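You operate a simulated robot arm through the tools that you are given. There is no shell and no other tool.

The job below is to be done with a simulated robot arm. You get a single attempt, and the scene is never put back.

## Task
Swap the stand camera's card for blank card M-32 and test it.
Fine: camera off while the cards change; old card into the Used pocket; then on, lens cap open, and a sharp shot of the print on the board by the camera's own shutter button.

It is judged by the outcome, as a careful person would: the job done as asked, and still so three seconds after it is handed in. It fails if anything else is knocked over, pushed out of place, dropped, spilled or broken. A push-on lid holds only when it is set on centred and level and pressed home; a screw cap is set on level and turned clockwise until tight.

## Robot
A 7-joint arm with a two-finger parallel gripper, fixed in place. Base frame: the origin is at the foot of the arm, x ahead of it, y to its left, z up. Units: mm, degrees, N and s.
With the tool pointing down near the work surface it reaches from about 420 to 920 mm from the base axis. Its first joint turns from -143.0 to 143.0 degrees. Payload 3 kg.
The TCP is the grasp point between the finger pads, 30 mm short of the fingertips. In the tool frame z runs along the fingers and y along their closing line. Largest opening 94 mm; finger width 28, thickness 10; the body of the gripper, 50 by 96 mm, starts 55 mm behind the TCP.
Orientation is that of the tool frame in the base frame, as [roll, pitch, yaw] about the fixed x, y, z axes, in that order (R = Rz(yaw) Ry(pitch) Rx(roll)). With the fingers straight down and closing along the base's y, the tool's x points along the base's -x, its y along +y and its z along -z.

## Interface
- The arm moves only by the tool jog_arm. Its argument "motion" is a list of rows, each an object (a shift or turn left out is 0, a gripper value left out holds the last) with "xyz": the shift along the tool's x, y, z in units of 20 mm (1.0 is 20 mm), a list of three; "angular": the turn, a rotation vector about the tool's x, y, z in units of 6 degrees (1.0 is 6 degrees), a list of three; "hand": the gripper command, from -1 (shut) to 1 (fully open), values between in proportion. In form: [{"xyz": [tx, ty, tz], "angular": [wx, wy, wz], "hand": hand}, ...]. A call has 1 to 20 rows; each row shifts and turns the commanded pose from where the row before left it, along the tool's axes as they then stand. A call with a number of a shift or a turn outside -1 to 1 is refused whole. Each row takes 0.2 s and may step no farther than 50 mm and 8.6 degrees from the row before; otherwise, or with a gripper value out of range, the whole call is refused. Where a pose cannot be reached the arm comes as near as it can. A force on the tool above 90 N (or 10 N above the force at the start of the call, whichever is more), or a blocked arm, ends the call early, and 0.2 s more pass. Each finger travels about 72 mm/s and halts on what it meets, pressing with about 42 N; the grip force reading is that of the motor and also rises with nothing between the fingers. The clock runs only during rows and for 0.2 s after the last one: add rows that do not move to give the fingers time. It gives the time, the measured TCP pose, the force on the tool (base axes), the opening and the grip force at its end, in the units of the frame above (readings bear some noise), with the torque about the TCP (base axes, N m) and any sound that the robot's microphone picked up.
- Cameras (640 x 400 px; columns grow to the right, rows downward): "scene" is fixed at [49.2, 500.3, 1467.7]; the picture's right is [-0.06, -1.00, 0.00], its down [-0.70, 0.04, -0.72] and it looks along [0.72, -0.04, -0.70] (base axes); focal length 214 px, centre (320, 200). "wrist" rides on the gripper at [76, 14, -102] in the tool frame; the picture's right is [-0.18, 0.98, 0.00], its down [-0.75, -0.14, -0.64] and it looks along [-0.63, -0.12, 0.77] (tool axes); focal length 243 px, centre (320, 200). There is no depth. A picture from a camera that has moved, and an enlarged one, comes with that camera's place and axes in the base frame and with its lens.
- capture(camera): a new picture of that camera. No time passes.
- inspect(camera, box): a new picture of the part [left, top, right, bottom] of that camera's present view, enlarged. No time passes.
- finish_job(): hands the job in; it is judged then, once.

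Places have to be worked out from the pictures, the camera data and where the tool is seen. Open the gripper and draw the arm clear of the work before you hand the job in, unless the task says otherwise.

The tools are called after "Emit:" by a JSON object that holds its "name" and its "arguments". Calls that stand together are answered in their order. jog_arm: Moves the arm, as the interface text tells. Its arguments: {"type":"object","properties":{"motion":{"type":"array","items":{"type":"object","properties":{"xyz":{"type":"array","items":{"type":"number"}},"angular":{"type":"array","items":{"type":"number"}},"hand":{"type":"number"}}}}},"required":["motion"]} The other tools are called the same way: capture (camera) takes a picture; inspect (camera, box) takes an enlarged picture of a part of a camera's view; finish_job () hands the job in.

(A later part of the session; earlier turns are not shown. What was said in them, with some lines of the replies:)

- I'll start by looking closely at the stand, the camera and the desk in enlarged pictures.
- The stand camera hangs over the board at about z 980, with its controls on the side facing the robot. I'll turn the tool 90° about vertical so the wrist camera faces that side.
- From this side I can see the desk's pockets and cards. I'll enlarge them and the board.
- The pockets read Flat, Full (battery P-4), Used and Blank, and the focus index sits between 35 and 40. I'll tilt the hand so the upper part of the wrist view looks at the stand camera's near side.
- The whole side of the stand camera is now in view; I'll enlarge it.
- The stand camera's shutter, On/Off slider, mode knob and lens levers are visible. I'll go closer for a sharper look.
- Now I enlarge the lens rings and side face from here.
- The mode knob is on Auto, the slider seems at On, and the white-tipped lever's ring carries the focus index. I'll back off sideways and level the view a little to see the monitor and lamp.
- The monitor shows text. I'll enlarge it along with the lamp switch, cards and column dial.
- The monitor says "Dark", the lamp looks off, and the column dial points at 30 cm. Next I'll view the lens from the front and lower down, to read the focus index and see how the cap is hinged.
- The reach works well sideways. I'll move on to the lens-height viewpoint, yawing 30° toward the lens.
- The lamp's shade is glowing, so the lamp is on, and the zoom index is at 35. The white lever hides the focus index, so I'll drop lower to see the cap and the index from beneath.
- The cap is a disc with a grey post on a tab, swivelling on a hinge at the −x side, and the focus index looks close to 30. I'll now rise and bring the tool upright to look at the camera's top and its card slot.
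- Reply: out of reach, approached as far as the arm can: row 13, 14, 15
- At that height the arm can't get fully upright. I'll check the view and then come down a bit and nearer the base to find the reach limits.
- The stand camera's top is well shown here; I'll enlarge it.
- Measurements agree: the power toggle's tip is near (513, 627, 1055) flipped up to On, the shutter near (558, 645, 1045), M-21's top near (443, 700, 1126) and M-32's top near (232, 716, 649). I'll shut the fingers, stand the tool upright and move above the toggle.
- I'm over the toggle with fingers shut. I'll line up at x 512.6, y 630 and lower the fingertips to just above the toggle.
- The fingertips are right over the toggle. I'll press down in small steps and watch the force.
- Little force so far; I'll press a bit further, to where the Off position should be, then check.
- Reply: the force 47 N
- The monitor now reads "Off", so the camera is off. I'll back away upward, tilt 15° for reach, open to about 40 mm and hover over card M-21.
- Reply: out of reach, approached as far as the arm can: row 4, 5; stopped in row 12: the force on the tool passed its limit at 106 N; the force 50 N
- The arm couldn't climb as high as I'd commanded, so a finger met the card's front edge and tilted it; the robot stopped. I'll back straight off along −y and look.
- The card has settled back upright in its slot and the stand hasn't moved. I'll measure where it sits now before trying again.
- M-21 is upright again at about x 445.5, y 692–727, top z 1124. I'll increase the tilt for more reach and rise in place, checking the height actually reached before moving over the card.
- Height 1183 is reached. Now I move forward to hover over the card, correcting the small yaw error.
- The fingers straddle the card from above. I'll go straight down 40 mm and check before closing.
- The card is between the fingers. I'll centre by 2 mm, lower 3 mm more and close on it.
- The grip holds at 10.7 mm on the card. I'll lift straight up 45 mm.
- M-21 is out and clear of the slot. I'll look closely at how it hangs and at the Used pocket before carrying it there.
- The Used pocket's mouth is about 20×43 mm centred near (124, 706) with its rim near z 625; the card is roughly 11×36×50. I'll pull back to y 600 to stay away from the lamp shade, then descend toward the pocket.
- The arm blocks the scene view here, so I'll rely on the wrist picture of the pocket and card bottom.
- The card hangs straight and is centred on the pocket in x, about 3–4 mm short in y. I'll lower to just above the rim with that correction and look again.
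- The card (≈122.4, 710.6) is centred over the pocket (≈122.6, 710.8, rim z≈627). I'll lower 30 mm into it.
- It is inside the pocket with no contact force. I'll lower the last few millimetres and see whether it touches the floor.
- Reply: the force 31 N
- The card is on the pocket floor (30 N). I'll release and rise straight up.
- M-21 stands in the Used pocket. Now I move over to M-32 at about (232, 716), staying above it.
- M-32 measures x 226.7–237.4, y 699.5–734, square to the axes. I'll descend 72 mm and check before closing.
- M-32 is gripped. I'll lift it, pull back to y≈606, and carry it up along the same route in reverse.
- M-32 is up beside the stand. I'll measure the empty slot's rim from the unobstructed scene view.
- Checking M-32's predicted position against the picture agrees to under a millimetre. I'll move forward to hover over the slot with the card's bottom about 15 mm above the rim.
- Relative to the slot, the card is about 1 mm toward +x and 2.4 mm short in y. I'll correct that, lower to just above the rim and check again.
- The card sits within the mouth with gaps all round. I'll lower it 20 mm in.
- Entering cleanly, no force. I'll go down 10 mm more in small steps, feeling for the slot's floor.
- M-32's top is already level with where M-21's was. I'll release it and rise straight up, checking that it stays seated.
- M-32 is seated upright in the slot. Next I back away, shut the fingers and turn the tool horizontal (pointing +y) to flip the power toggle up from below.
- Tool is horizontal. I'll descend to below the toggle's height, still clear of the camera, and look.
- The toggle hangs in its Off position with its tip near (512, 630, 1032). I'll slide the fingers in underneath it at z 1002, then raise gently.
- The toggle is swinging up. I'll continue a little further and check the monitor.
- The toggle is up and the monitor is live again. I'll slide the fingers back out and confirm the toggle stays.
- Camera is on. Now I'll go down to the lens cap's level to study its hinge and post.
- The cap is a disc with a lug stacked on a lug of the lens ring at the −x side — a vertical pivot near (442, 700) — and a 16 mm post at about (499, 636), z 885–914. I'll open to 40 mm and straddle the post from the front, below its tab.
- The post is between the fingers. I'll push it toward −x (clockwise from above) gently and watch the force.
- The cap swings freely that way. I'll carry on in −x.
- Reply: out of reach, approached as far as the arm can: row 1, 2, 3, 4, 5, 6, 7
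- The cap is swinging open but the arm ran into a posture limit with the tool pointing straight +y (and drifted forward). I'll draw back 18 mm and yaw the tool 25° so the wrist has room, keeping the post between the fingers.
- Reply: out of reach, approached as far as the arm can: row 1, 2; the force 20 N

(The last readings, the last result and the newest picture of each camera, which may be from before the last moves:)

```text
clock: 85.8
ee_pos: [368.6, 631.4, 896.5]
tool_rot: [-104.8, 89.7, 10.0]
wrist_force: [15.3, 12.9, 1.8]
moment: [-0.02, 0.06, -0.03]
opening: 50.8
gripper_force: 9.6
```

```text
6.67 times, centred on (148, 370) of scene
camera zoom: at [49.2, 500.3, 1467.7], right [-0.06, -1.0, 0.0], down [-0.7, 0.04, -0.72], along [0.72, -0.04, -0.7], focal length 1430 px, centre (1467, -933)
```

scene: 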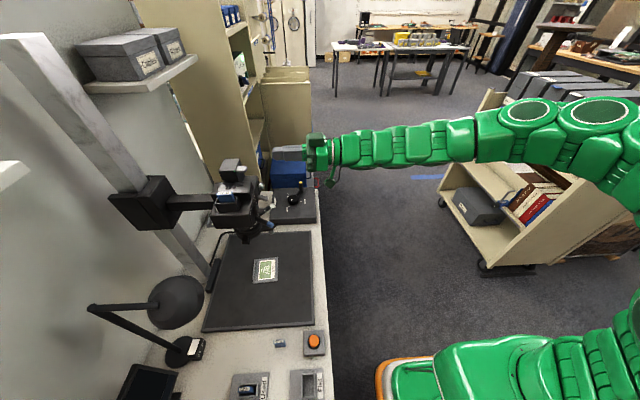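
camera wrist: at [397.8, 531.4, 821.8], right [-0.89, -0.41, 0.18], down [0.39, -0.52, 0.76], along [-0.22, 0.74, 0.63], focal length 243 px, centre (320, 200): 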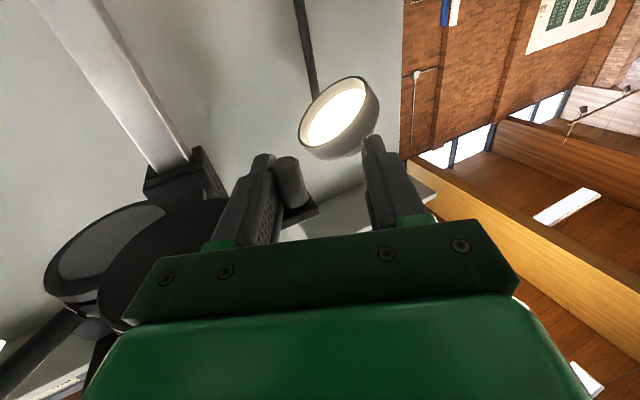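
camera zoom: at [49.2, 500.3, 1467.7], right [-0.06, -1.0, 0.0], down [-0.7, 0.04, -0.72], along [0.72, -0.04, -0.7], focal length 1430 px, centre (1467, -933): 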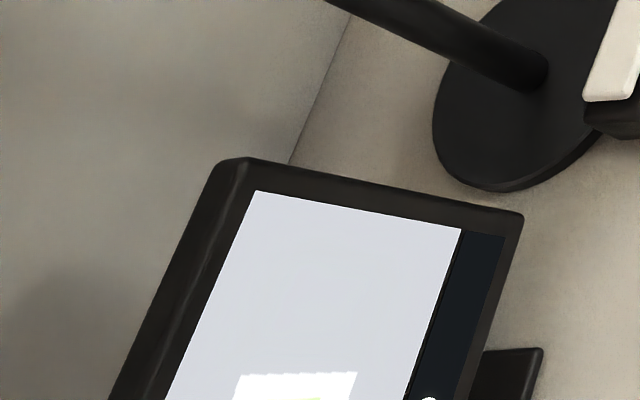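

The cap has swung clear (force shows its stop) and the monitor went bright. I'll ease off, withdraw the fingers along their own axis, and look at the monitor.

Emit:
{"name": "jog_arm", "arguments": {"motion": [{"xyz": [0, -0.4, 0]}, {"xyz": [0, -0.3, -0.3]}, {"xyz": [0, 0, -0.9]}, {"xyz": [0, 0, -0.9]}, {"xyz": [0, 0, -0.9]}, {"xyz": [0, 0, -0.9]}, {"xyz": [0, 0, -0.9]}]}}

Emit:
{"name": "capture", "arguments": {"camera": "wrist"}}

Emit:
{"name": "capture", "arguments": {"camera": "scene"}}

```text
clock: 87.4
ee_pos: [420.6, 550.2, 896.7]
tool_rot: [-108.5, 89.7, 6.4]
wrist_force: [1.0, -0.9, 0.2]
moment: [-0.01, 0.03, 0.01]
opening: 40.1
gripper_force: 0.1
```

```text
taken
camera wrist: at [451.1, 449.9, 821.7], right [-0.89, -0.42, 0.18], down [0.4, -0.52, 0.76], along [-0.22, 0.74, 0.63], focal length 243 px, centre (320, 200)
```

wrist: 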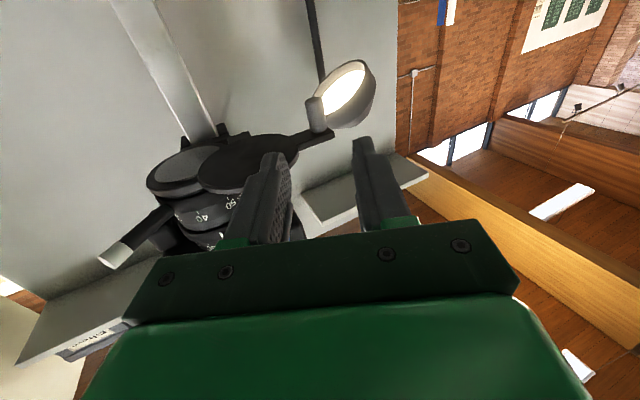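

```text
taken
```

scene: 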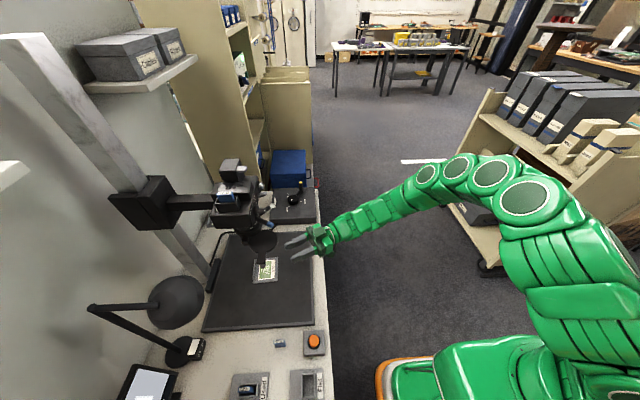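

I'll retreat, rise, and tilt to bring the monitor into the wrist view.

Emit:
{"name": "jog_arm", "arguments": {"motion": [{"xyz": [0, 0, -1]}, {"xyz": [0, 0, -1]}, {"xyz": [0, 0, -1]}, {"xyz": [-1, 0, 0], "angular": [1, 0, 0]}, {"xyz": [-1, 0, 0], "angular": [1, 0, 0]}, {"xyz": [-1, 0, 0], "angular": [1, 0, 0]}, {"xyz": [-1, 0, 0], "angular": [1, 0, 0]}, {"xyz": [-1, 0, 0], "angular": [0.17, 0, 0]}, {"xyz": [-1, 0, 0]}, {"xyz": [-1, 0, 0]}, {"xyz": [-1, 0, 0]}, {"xyz": [-1, 0, 0]}, {"xyz": [-1, 0, 0]}, {"xyz": [-1, 0, 0]}, {"xyz": [-1, 0, 0]}, {"xyz": [-1, 0, 0]}, {"xyz": [-1, 0, 0]}, {"xyz": [-1, 0, 0]}]}}

Emit:
{"name": "jog_arm", "arguments": {"motion": [{"angular": [0, 1, 0]}, {"angular": [0, 1, 0]}, {"angular": [0, 1, 0]}, {"angular": [0, 1, 0]}, {"angular": [0, 1, 0]}, {"angular": [0, 1, 0]}, {"angular": [0, 1, 0]}, {"angular": [0, 1, 0]}, {"angular": [0, 1, 0]}, {"angular": [0, 1, 0]}]}}

Emit:
{"name": "capture", "arguments": {"camera": "wrist"}}

```text
clock: 91.2
ee_pos: [467.1, 494.7, 1205.0]
tool_rot: [-89.5, 89.6, 0.3]
wrist_force: [-0.5, -0.3, -1.2]
moment: [0.0, 0.01, 0.0]
opening: 40.2
gripper_force: 0.0
out of reach, approached as far as the arm can: row 7, 8
```

```text
clock: 93.4
ee_pos: [466.5, 493.5, 1204.2]
tool_rot: [-179.6, 30.0, -89.8]
wrist_force: [-0.4, -0.4, 0.0]
moment: [0.01, 0.02, 0.02]
opening: 40.2
gripper_force: 0.0
```

```text
taken
camera wrist: at [450.4, 376.4, 1256.5], right [-0.98, 0.16, 0.09], down [0.14, 0.33, 0.93], along [0.12, 0.93, -0.35], focal length 243 px, centre (320, 200)
```

wrist: 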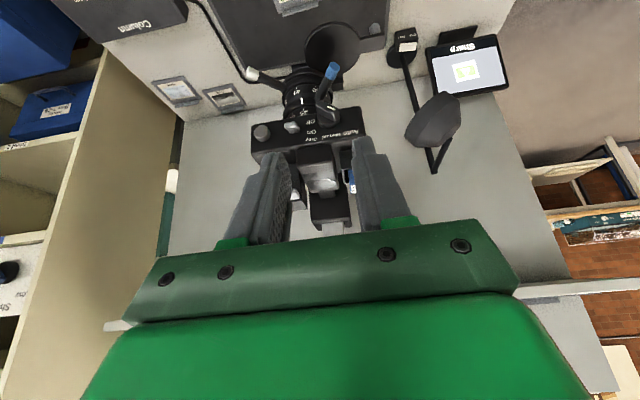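

Emit:
{"name": "inspect", "arguments": {"camera": "wrist", "box": [410, 20, 522, 90]}}

Emit:
{"name": "inspect", "arguments": {"camera": "wrist", "box": [230, 10, 390, 110]}}

Emit:
{"name": "inspect", "arguments": {"camera": "wrist", "box": [240, 90, 384, 180]}}

```text
5.71 times, centred on (466, 55) of wrist
camera zoom: at [450.4, 376.4, 1256.5], right [-0.98, 0.16, 0.09], down [0.14, 0.33, 0.93], along [0.12, 0.93, -0.35], focal length 1386 px, centre (-514, 1029)
```

zoom: 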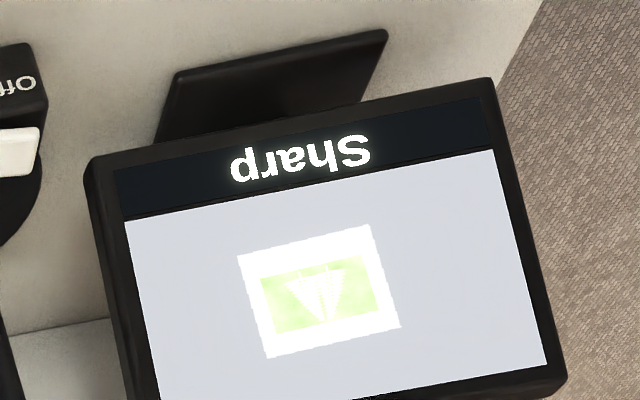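

```text
4.00 times, centred on (310, 60) of wrist
camera zoom: at [450.4, 376.4, 1256.5], right [-0.98, 0.16, 0.09], down [0.14, 0.33, 0.93], along [0.12, 0.93, -0.35], focal length 970 px, centre (360, 760)
```

zoom: 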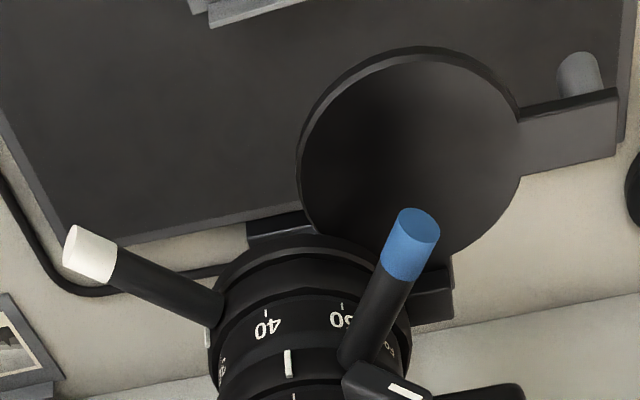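

```text
4.44 times, centred on (312, 135) of wrist
camera zoom: at [450.4, 376.4, 1256.5], right [-0.98, 0.16, 0.09], down [0.14, 0.33, 0.93], along [0.12, 0.93, -0.35], focal length 1078 px, centre (356, 489)
```

zoom: 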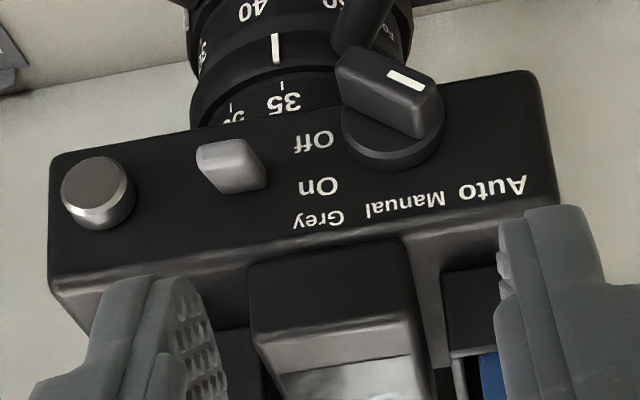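

The monitor reads "Sharp": the focus already suits the 30 cm column, the cap is open and the card is in. Now I go to the shutter button: fingers shut, tool horizontal, in front of (557, 645, 1045).

Emit:
{"name": "jog_arm", "arguments": {"motion": [{"xyz": [0, -0.4525, 0], "angular": [0, -1, 0], "hand": -1}, {"xyz": [0, -0.4525, 0], "angular": [0, -1, 0]}, {"xyz": [0, -0.4525, 0], "angular": [0, -1, 0]}, {"xyz": [0, -0.4525, 0], "angular": [0, -1, 0]}, {"xyz": [0, -0.4525, 0], "angular": [0, -1, 0]}, {"xyz": [0, -0.4525, 0], "angular": [0, -1, 0]}, {"xyz": [0, -0.4525, 0], "angular": [0, -1, 0]}, {"xyz": [0, -0.4525, 0], "angular": [0, -1, 0]}, {"xyz": [0, -0.4525, 0], "angular": [0, -1, 0]}, {"xyz": [0, -0.4525, 0], "angular": [0, -1, 0]}, {"xyz": [0.99, 0, 0.25]}, {"xyz": [0.99, 0, 0.25]}, {"xyz": [0.99, 0, 0.25]}, {"xyz": [0.99, 0, 0.25]}, {"xyz": [0.99, 0, 0.25]}, {"xyz": [0.99, 0, 0.25]}, {"xyz": [0.99, 0, 0.25]}, {"xyz": [0.99, 0, 0.25]}]}}

Emit:
{"name": "capture", "arguments": {"camera": "wrist"}}

Emit:
{"name": "inspect", "arguments": {"camera": "scene", "box": [220, 160, 332, 230]}}

```text
clock: 97.2
ee_pos: [557.5, 534.7, 1045.6]
tool_rot: [-92.0, 89.7, -2.1]
wrist_force: [0.0, 0.4, -0.2]
moment: [0.03, 0.03, -0.01]
opening: 0.1
gripper_force: 33.3
```

```text
taken
camera wrist: at [542.9, 431.2, 971.5], right [-0.98, 0.0, 0.18], down [0.14, -0.64, 0.75], along [0.12, 0.77, 0.63], focal length 243 px, centre (320, 200)
```

wrist: 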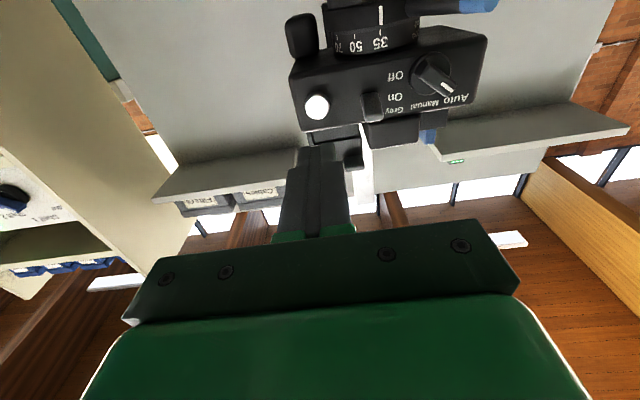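

```text
5.71 times, centred on (276, 195) of scene
camera zoom: at [49.2, 500.3, 1467.7], right [-0.06, -1.0, 0.0], down [-0.7, 0.04, -0.72], along [0.72, -0.04, -0.7], focal length 1226 px, centre (571, 229)
```

zoom: 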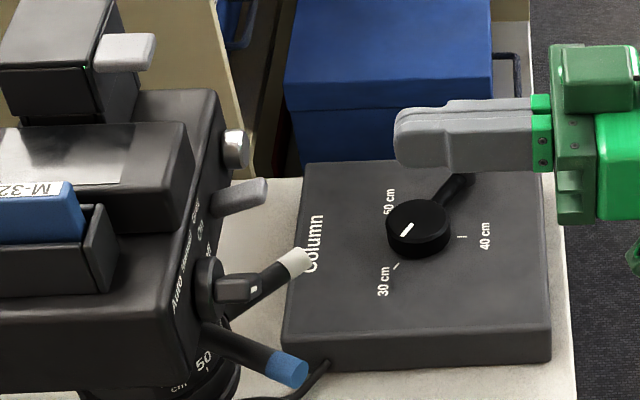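

Aligned with the button to a millimetre or so. I'll advance to about 10 mm from it, then creep in.

Emit:
{"name": "jog_arm", "arguments": {"motion": [{"xyz": [0, 0, 0.875]}, {"xyz": [0, 0, 0.875]}, {"xyz": [0, 0, 0.875]}, {"xyz": [0.04, 0, 0.875]}]}}

Emit:
{"name": "inspect", "arguments": {"camera": "scene", "box": [230, 165, 294, 205]}}

Emit:
{"name": "inspect", "arguments": {"camera": "wrist", "box": [240, 60, 400, 160]}}

```text
clock: 98.2
ee_pos: [559.4, 603.8, 1046.5]
tool_rot: [-81.0, 89.7, 9.0]
wrist_force: [0.9, 0.0, 0.6]
moment: [-0.02, -0.01, 0.02]
opening: 0.1
gripper_force: 33.5
```

```text
10.00 times, centred on (262, 185) of scene
camera zoom: at [49.2, 500.3, 1467.7], right [-0.06, -1.0, 0.0], down [-0.7, 0.04, -0.72], along [0.72, -0.04, -0.7], focal length 2145 px, centre (900, 350)
```

zoom: 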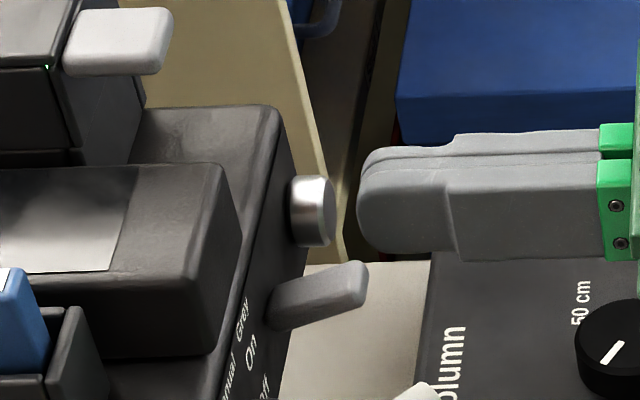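

```text
4.00 times, centred on (320, 110) of wrist
camera zoom: at [543.6, 500.9, 971.0], right [-0.98, 0.0, 0.18], down [0.14, -0.64, 0.75], along [0.12, 0.77, 0.63], focal length 970 px, centre (320, 560)
```

zoom: 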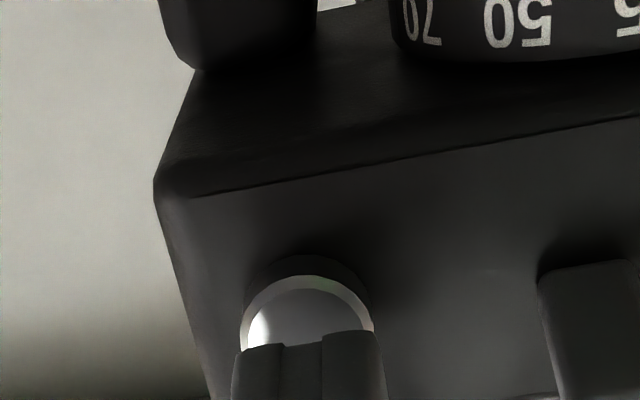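

About 11 mm short of the button. I'll creep forward and listen for the shutter.

Emit:
{"name": "jog_arm", "arguments": {"motion": [{"xyz": [0, 0, 0.2]}, {"xyz": [0, 0, 0.2]}, {"xyz": [0, 0, 0.1]}, {"xyz": [0, 0, 0.1]}, {"xyz": [0, 0, 0.1]}]}}

Emit:
{"name": "inspect", "arguments": {"camera": "scene", "box": [230, 165, 294, 205]}}

```text
clock: 99.4
ee_pos: [559.2, 617.7, 1046.1]
tool_rot: [-86.7, 89.7, 3.4]
wrist_force: [1.9, -3.6, -0.2]
moment: [-0.02, 0.02, -0.04]
opening: 0.1
gripper_force: 32.6
heard: click
```

```text
10.00 times, centred on (262, 185) of scene
camera zoom: at [49.2, 500.3, 1467.7], right [-0.06, -1.0, 0.0], down [-0.7, 0.04, -0.72], along [0.72, -0.04, -0.7], focal length 2145 px, centre (900, 350)
```

zoom: 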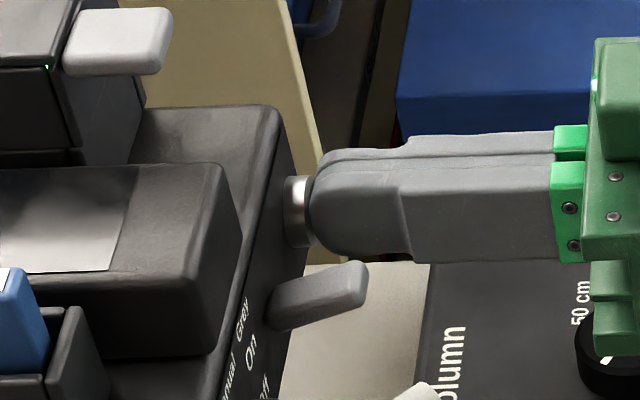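

A click was heard — the shutter fired. I'll withdraw straight back, then rise and tilt to check the monitor.

Emit:
{"name": "jog_arm", "arguments": {"motion": [{"xyz": [0, 0, -0.5]}, {"xyz": [0, 0, -1]}, {"xyz": [0, 0, -1]}, {"xyz": [0, 0, -1]}, {"xyz": [0, 0, -1]}, {"xyz": [-0.99, 0, -0.25]}, {"xyz": [-0.99, 0, -0.25]}, {"xyz": [-0.99, 0, -0.25]}, {"xyz": [-0.99, 0, -0.25]}, {"xyz": [-0.99, 0, -0.25]}, {"xyz": [-0.99, 0, -0.25]}, {"xyz": [-0.99, 0, -0.25]}, {"xyz": [-0.99, 0, -0.25]}]}}

Emit:
{"name": "jog_arm", "arguments": {"motion": [{"xyz": [0, 0.4525, 0], "angular": [0, 1, 0]}, {"xyz": [0, 0.4525, 0], "angular": [0, 1, 0]}, {"xyz": [0, 0.4525, 0], "angular": [0, 1, 0]}, {"xyz": [0, 0.4525, 0], "angular": [0, 1, 0]}, {"xyz": [0, 0.4525, 0], "angular": [0, 1, 0]}, {"xyz": [0, 0.4525, 0], "angular": [0, 1, 0]}, {"xyz": [0, 0.4525, 0], "angular": [0, 1, 0]}, {"xyz": [0, 0.4525, 0], "angular": [0, 1, 0]}, {"xyz": [0, 0.4525, 0], "angular": [0, 1, 0]}, {"xyz": [0, 0.4525, 0], "angular": [0, 1, 0]}]}}

Emit:
{"name": "capture", "arguments": {"camera": "wrist"}}

Emit:
{"name": "inspect", "arguments": {"camera": "wrist", "box": [410, 20, 522, 90]}}

Emit:
{"name": "capture", "arguments": {"camera": "scene"}}

```text
clock: 102.2
ee_pos: [555.8, 488.3, 1205.2]
tool_rot: [-85.5, 89.7, 4.5]
wrist_force: [0.1, -0.2, 0.1]
moment: [0.02, 0.02, -0.02]
opening: 0.0
gripper_force: 33.2
```

```text
clock: 104.4
ee_pos: [465.8, 487.8, 1204.1]
tool_rot: [-179.5, 30.0, -89.8]
wrist_force: [-0.7, 0.3, 0.1]
moment: [-0.02, -0.01, -0.02]
opening: 0.0
gripper_force: 33.0
```

```text
taken
camera wrist: at [450.4, 370.3, 1256.4], right [-0.98, 0.16, 0.09], down [0.14, 0.33, 0.93], along [0.12, 0.93, -0.35], focal length 243 px, centre (320, 200)
```

wrist: 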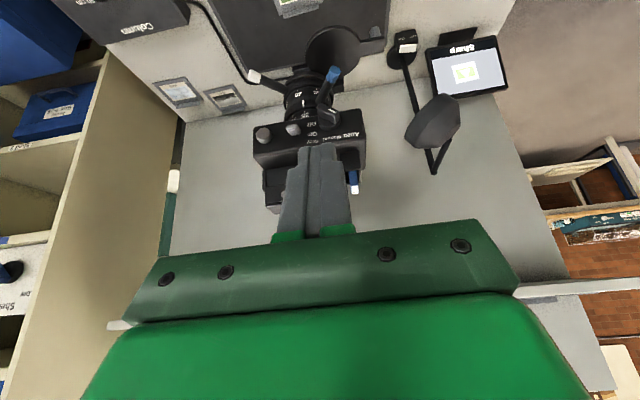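

```text
5.71 times, centred on (466, 55) of wrist
camera zoom: at [450.4, 370.3, 1256.4], right [-0.98, 0.16, 0.09], down [0.14, 0.33, 0.93], along [0.12, 0.93, -0.35], focal length 1386 px, centre (-514, 1029)
```

zoom: 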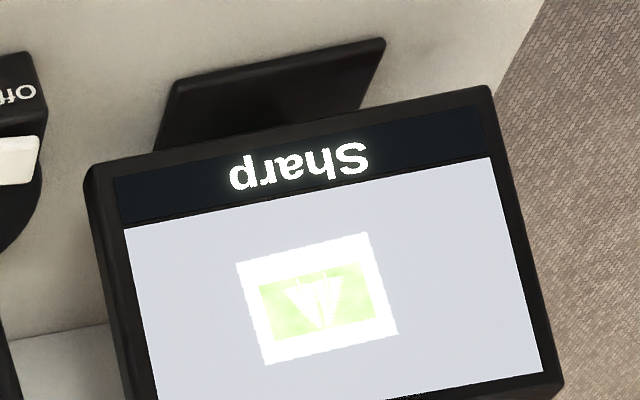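

```text
taken
```

scene: 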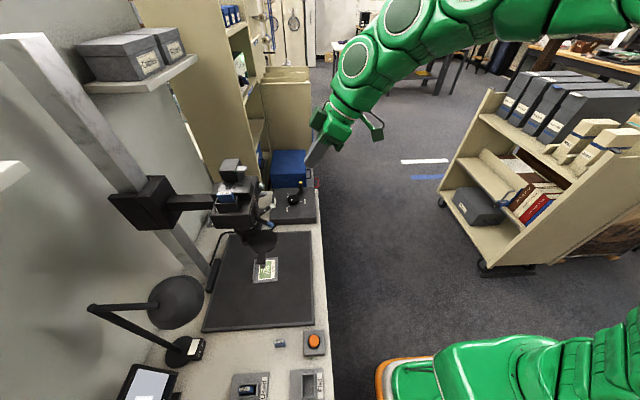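

The monitor still shows "Sharp" after the click. I'll open the gripper, draw the arm clear, and check the cards, toggle and cap once more.

Emit:
{"name": "jog_arm", "arguments": {"motion": [{"xyz": [0.6, 0, -0.8], "hand": 0.5}, {"xyz": [0.6, 0, -0.8]}, {"xyz": [0.6, 0, -0.8]}, {"xyz": [0.6, 0, -0.8]}, {"xyz": [0.6, 0, -0.8]}, {}]}}

Emit:
{"name": "inspect", "arguments": {"camera": "scene", "box": [190, 150, 302, 220]}}

Emit:
{"name": "inspect", "arguments": {"camera": "scene", "box": [215, 330, 327, 400]}}

Emit:
{"name": "inspect", "arguments": {"camera": "scene", "box": [200, 215, 312, 285]}}

Emit:
{"name": "capture", "arguments": {"camera": "wrist"}}

```text
clock: 105.8
ee_pos: [466.6, 394.7, 1242.2]
tool_rot: [-179.6, 30.0, -90.0]
wrist_force: [-0.3, 0.4, 0.1]
moment: [0.0, 0.05, 0.02]
opening: 70.6
gripper_force: 0.2
```

```text
5.71 times, centred on (246, 185) of scene
camera zoom: at [49.2, 500.3, 1467.7], right [-0.06, -1.0, 0.0], down [-0.7, 0.04, -0.72], along [0.72, -0.04, -0.7], focal length 1226 px, centre (743, 286)
```

zoom: 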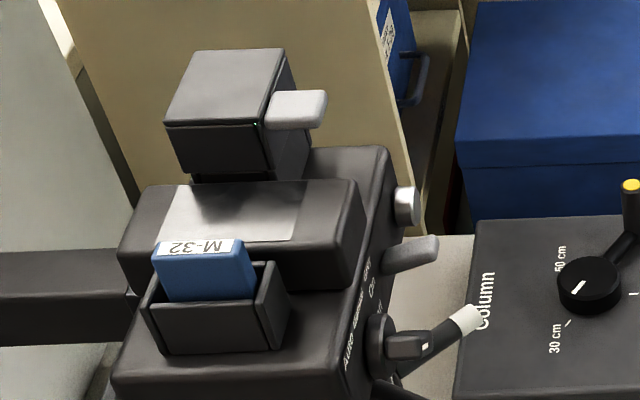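

```text
5.71 times, centred on (271, 365) of scene
camera zoom: at [49.2, 500.3, 1467.7], right [-0.06, -1.0, 0.0], down [-0.7, 0.04, -0.72], along [0.72, -0.04, -0.7], focal length 1226 px, centre (600, -743)
```

zoom: 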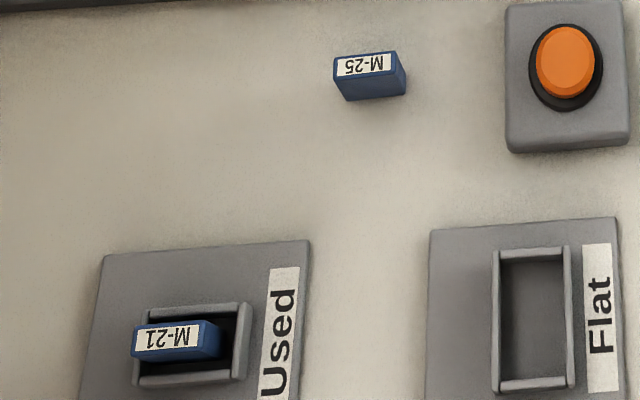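

```text
5.71 times, centred on (256, 250) of scene
camera zoom: at [49.2, 500.3, 1467.7], right [-0.06, -1.0, 0.0], down [-0.7, 0.04, -0.72], along [0.72, -0.04, -0.7], focal length 1226 px, centre (686, -86)
```

zoom: 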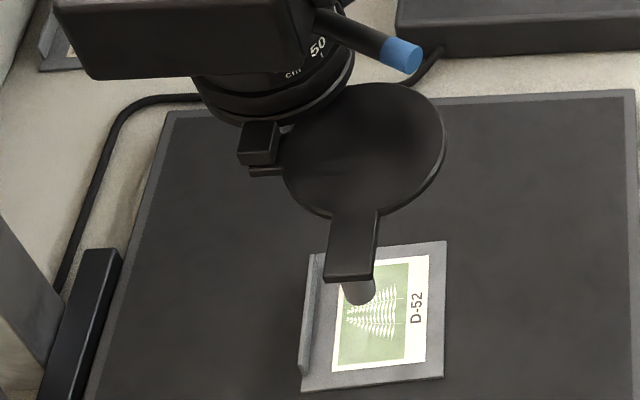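

```text
taken
camera wrist: at [450.4, 277.5, 1294.8], right [-0.98, 0.16, 0.09], down [0.14, 0.33, 0.93], along [0.12, 0.93, -0.35], focal length 243 px, centre (320, 200)
```

wrist: 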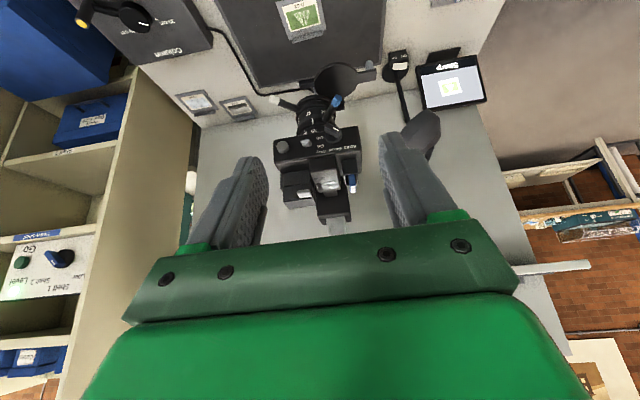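

M-32 is in the camera, M-21 is in the Used pocket, the camera is on with its cap open, and the monitor reads "Sharp" after the shutter click. M-25 and the print are undisturbed, and the arm is clear with the gripper open, so I hand in the job.

Emit:
{"name": "finish_job", "arguments": {}}

```text
The job is handed in.
```

I swapped the stand camera's card for M-32 and took a test shot of print D-52 with the camera's own shutter button. I heard the shutter click, and the monitor read "Sharp" both before and after.

- **Cards:** the camera was off while they changed. The old card, M-21, stands in the Used pocket, and M-32 is seated in the camera's slot.
- **Camera:** it is back on with the lens cap swung fully open. I left focus, zoom, mode and column height as they were. The focus ring already matched the column's 30 cm setting.
- **One bump:** on my first approach to M-21 a finger hit the card's edge with about 106 N and tilted it in its slot. It dropped back upright, and I saw no shift in the stand when I compared pictures from before and after.

Card M-25, the print and everything else on the desk were not touched. I did not read the shot back from the card, so the only evidence that it was taken is the click and the monitor.
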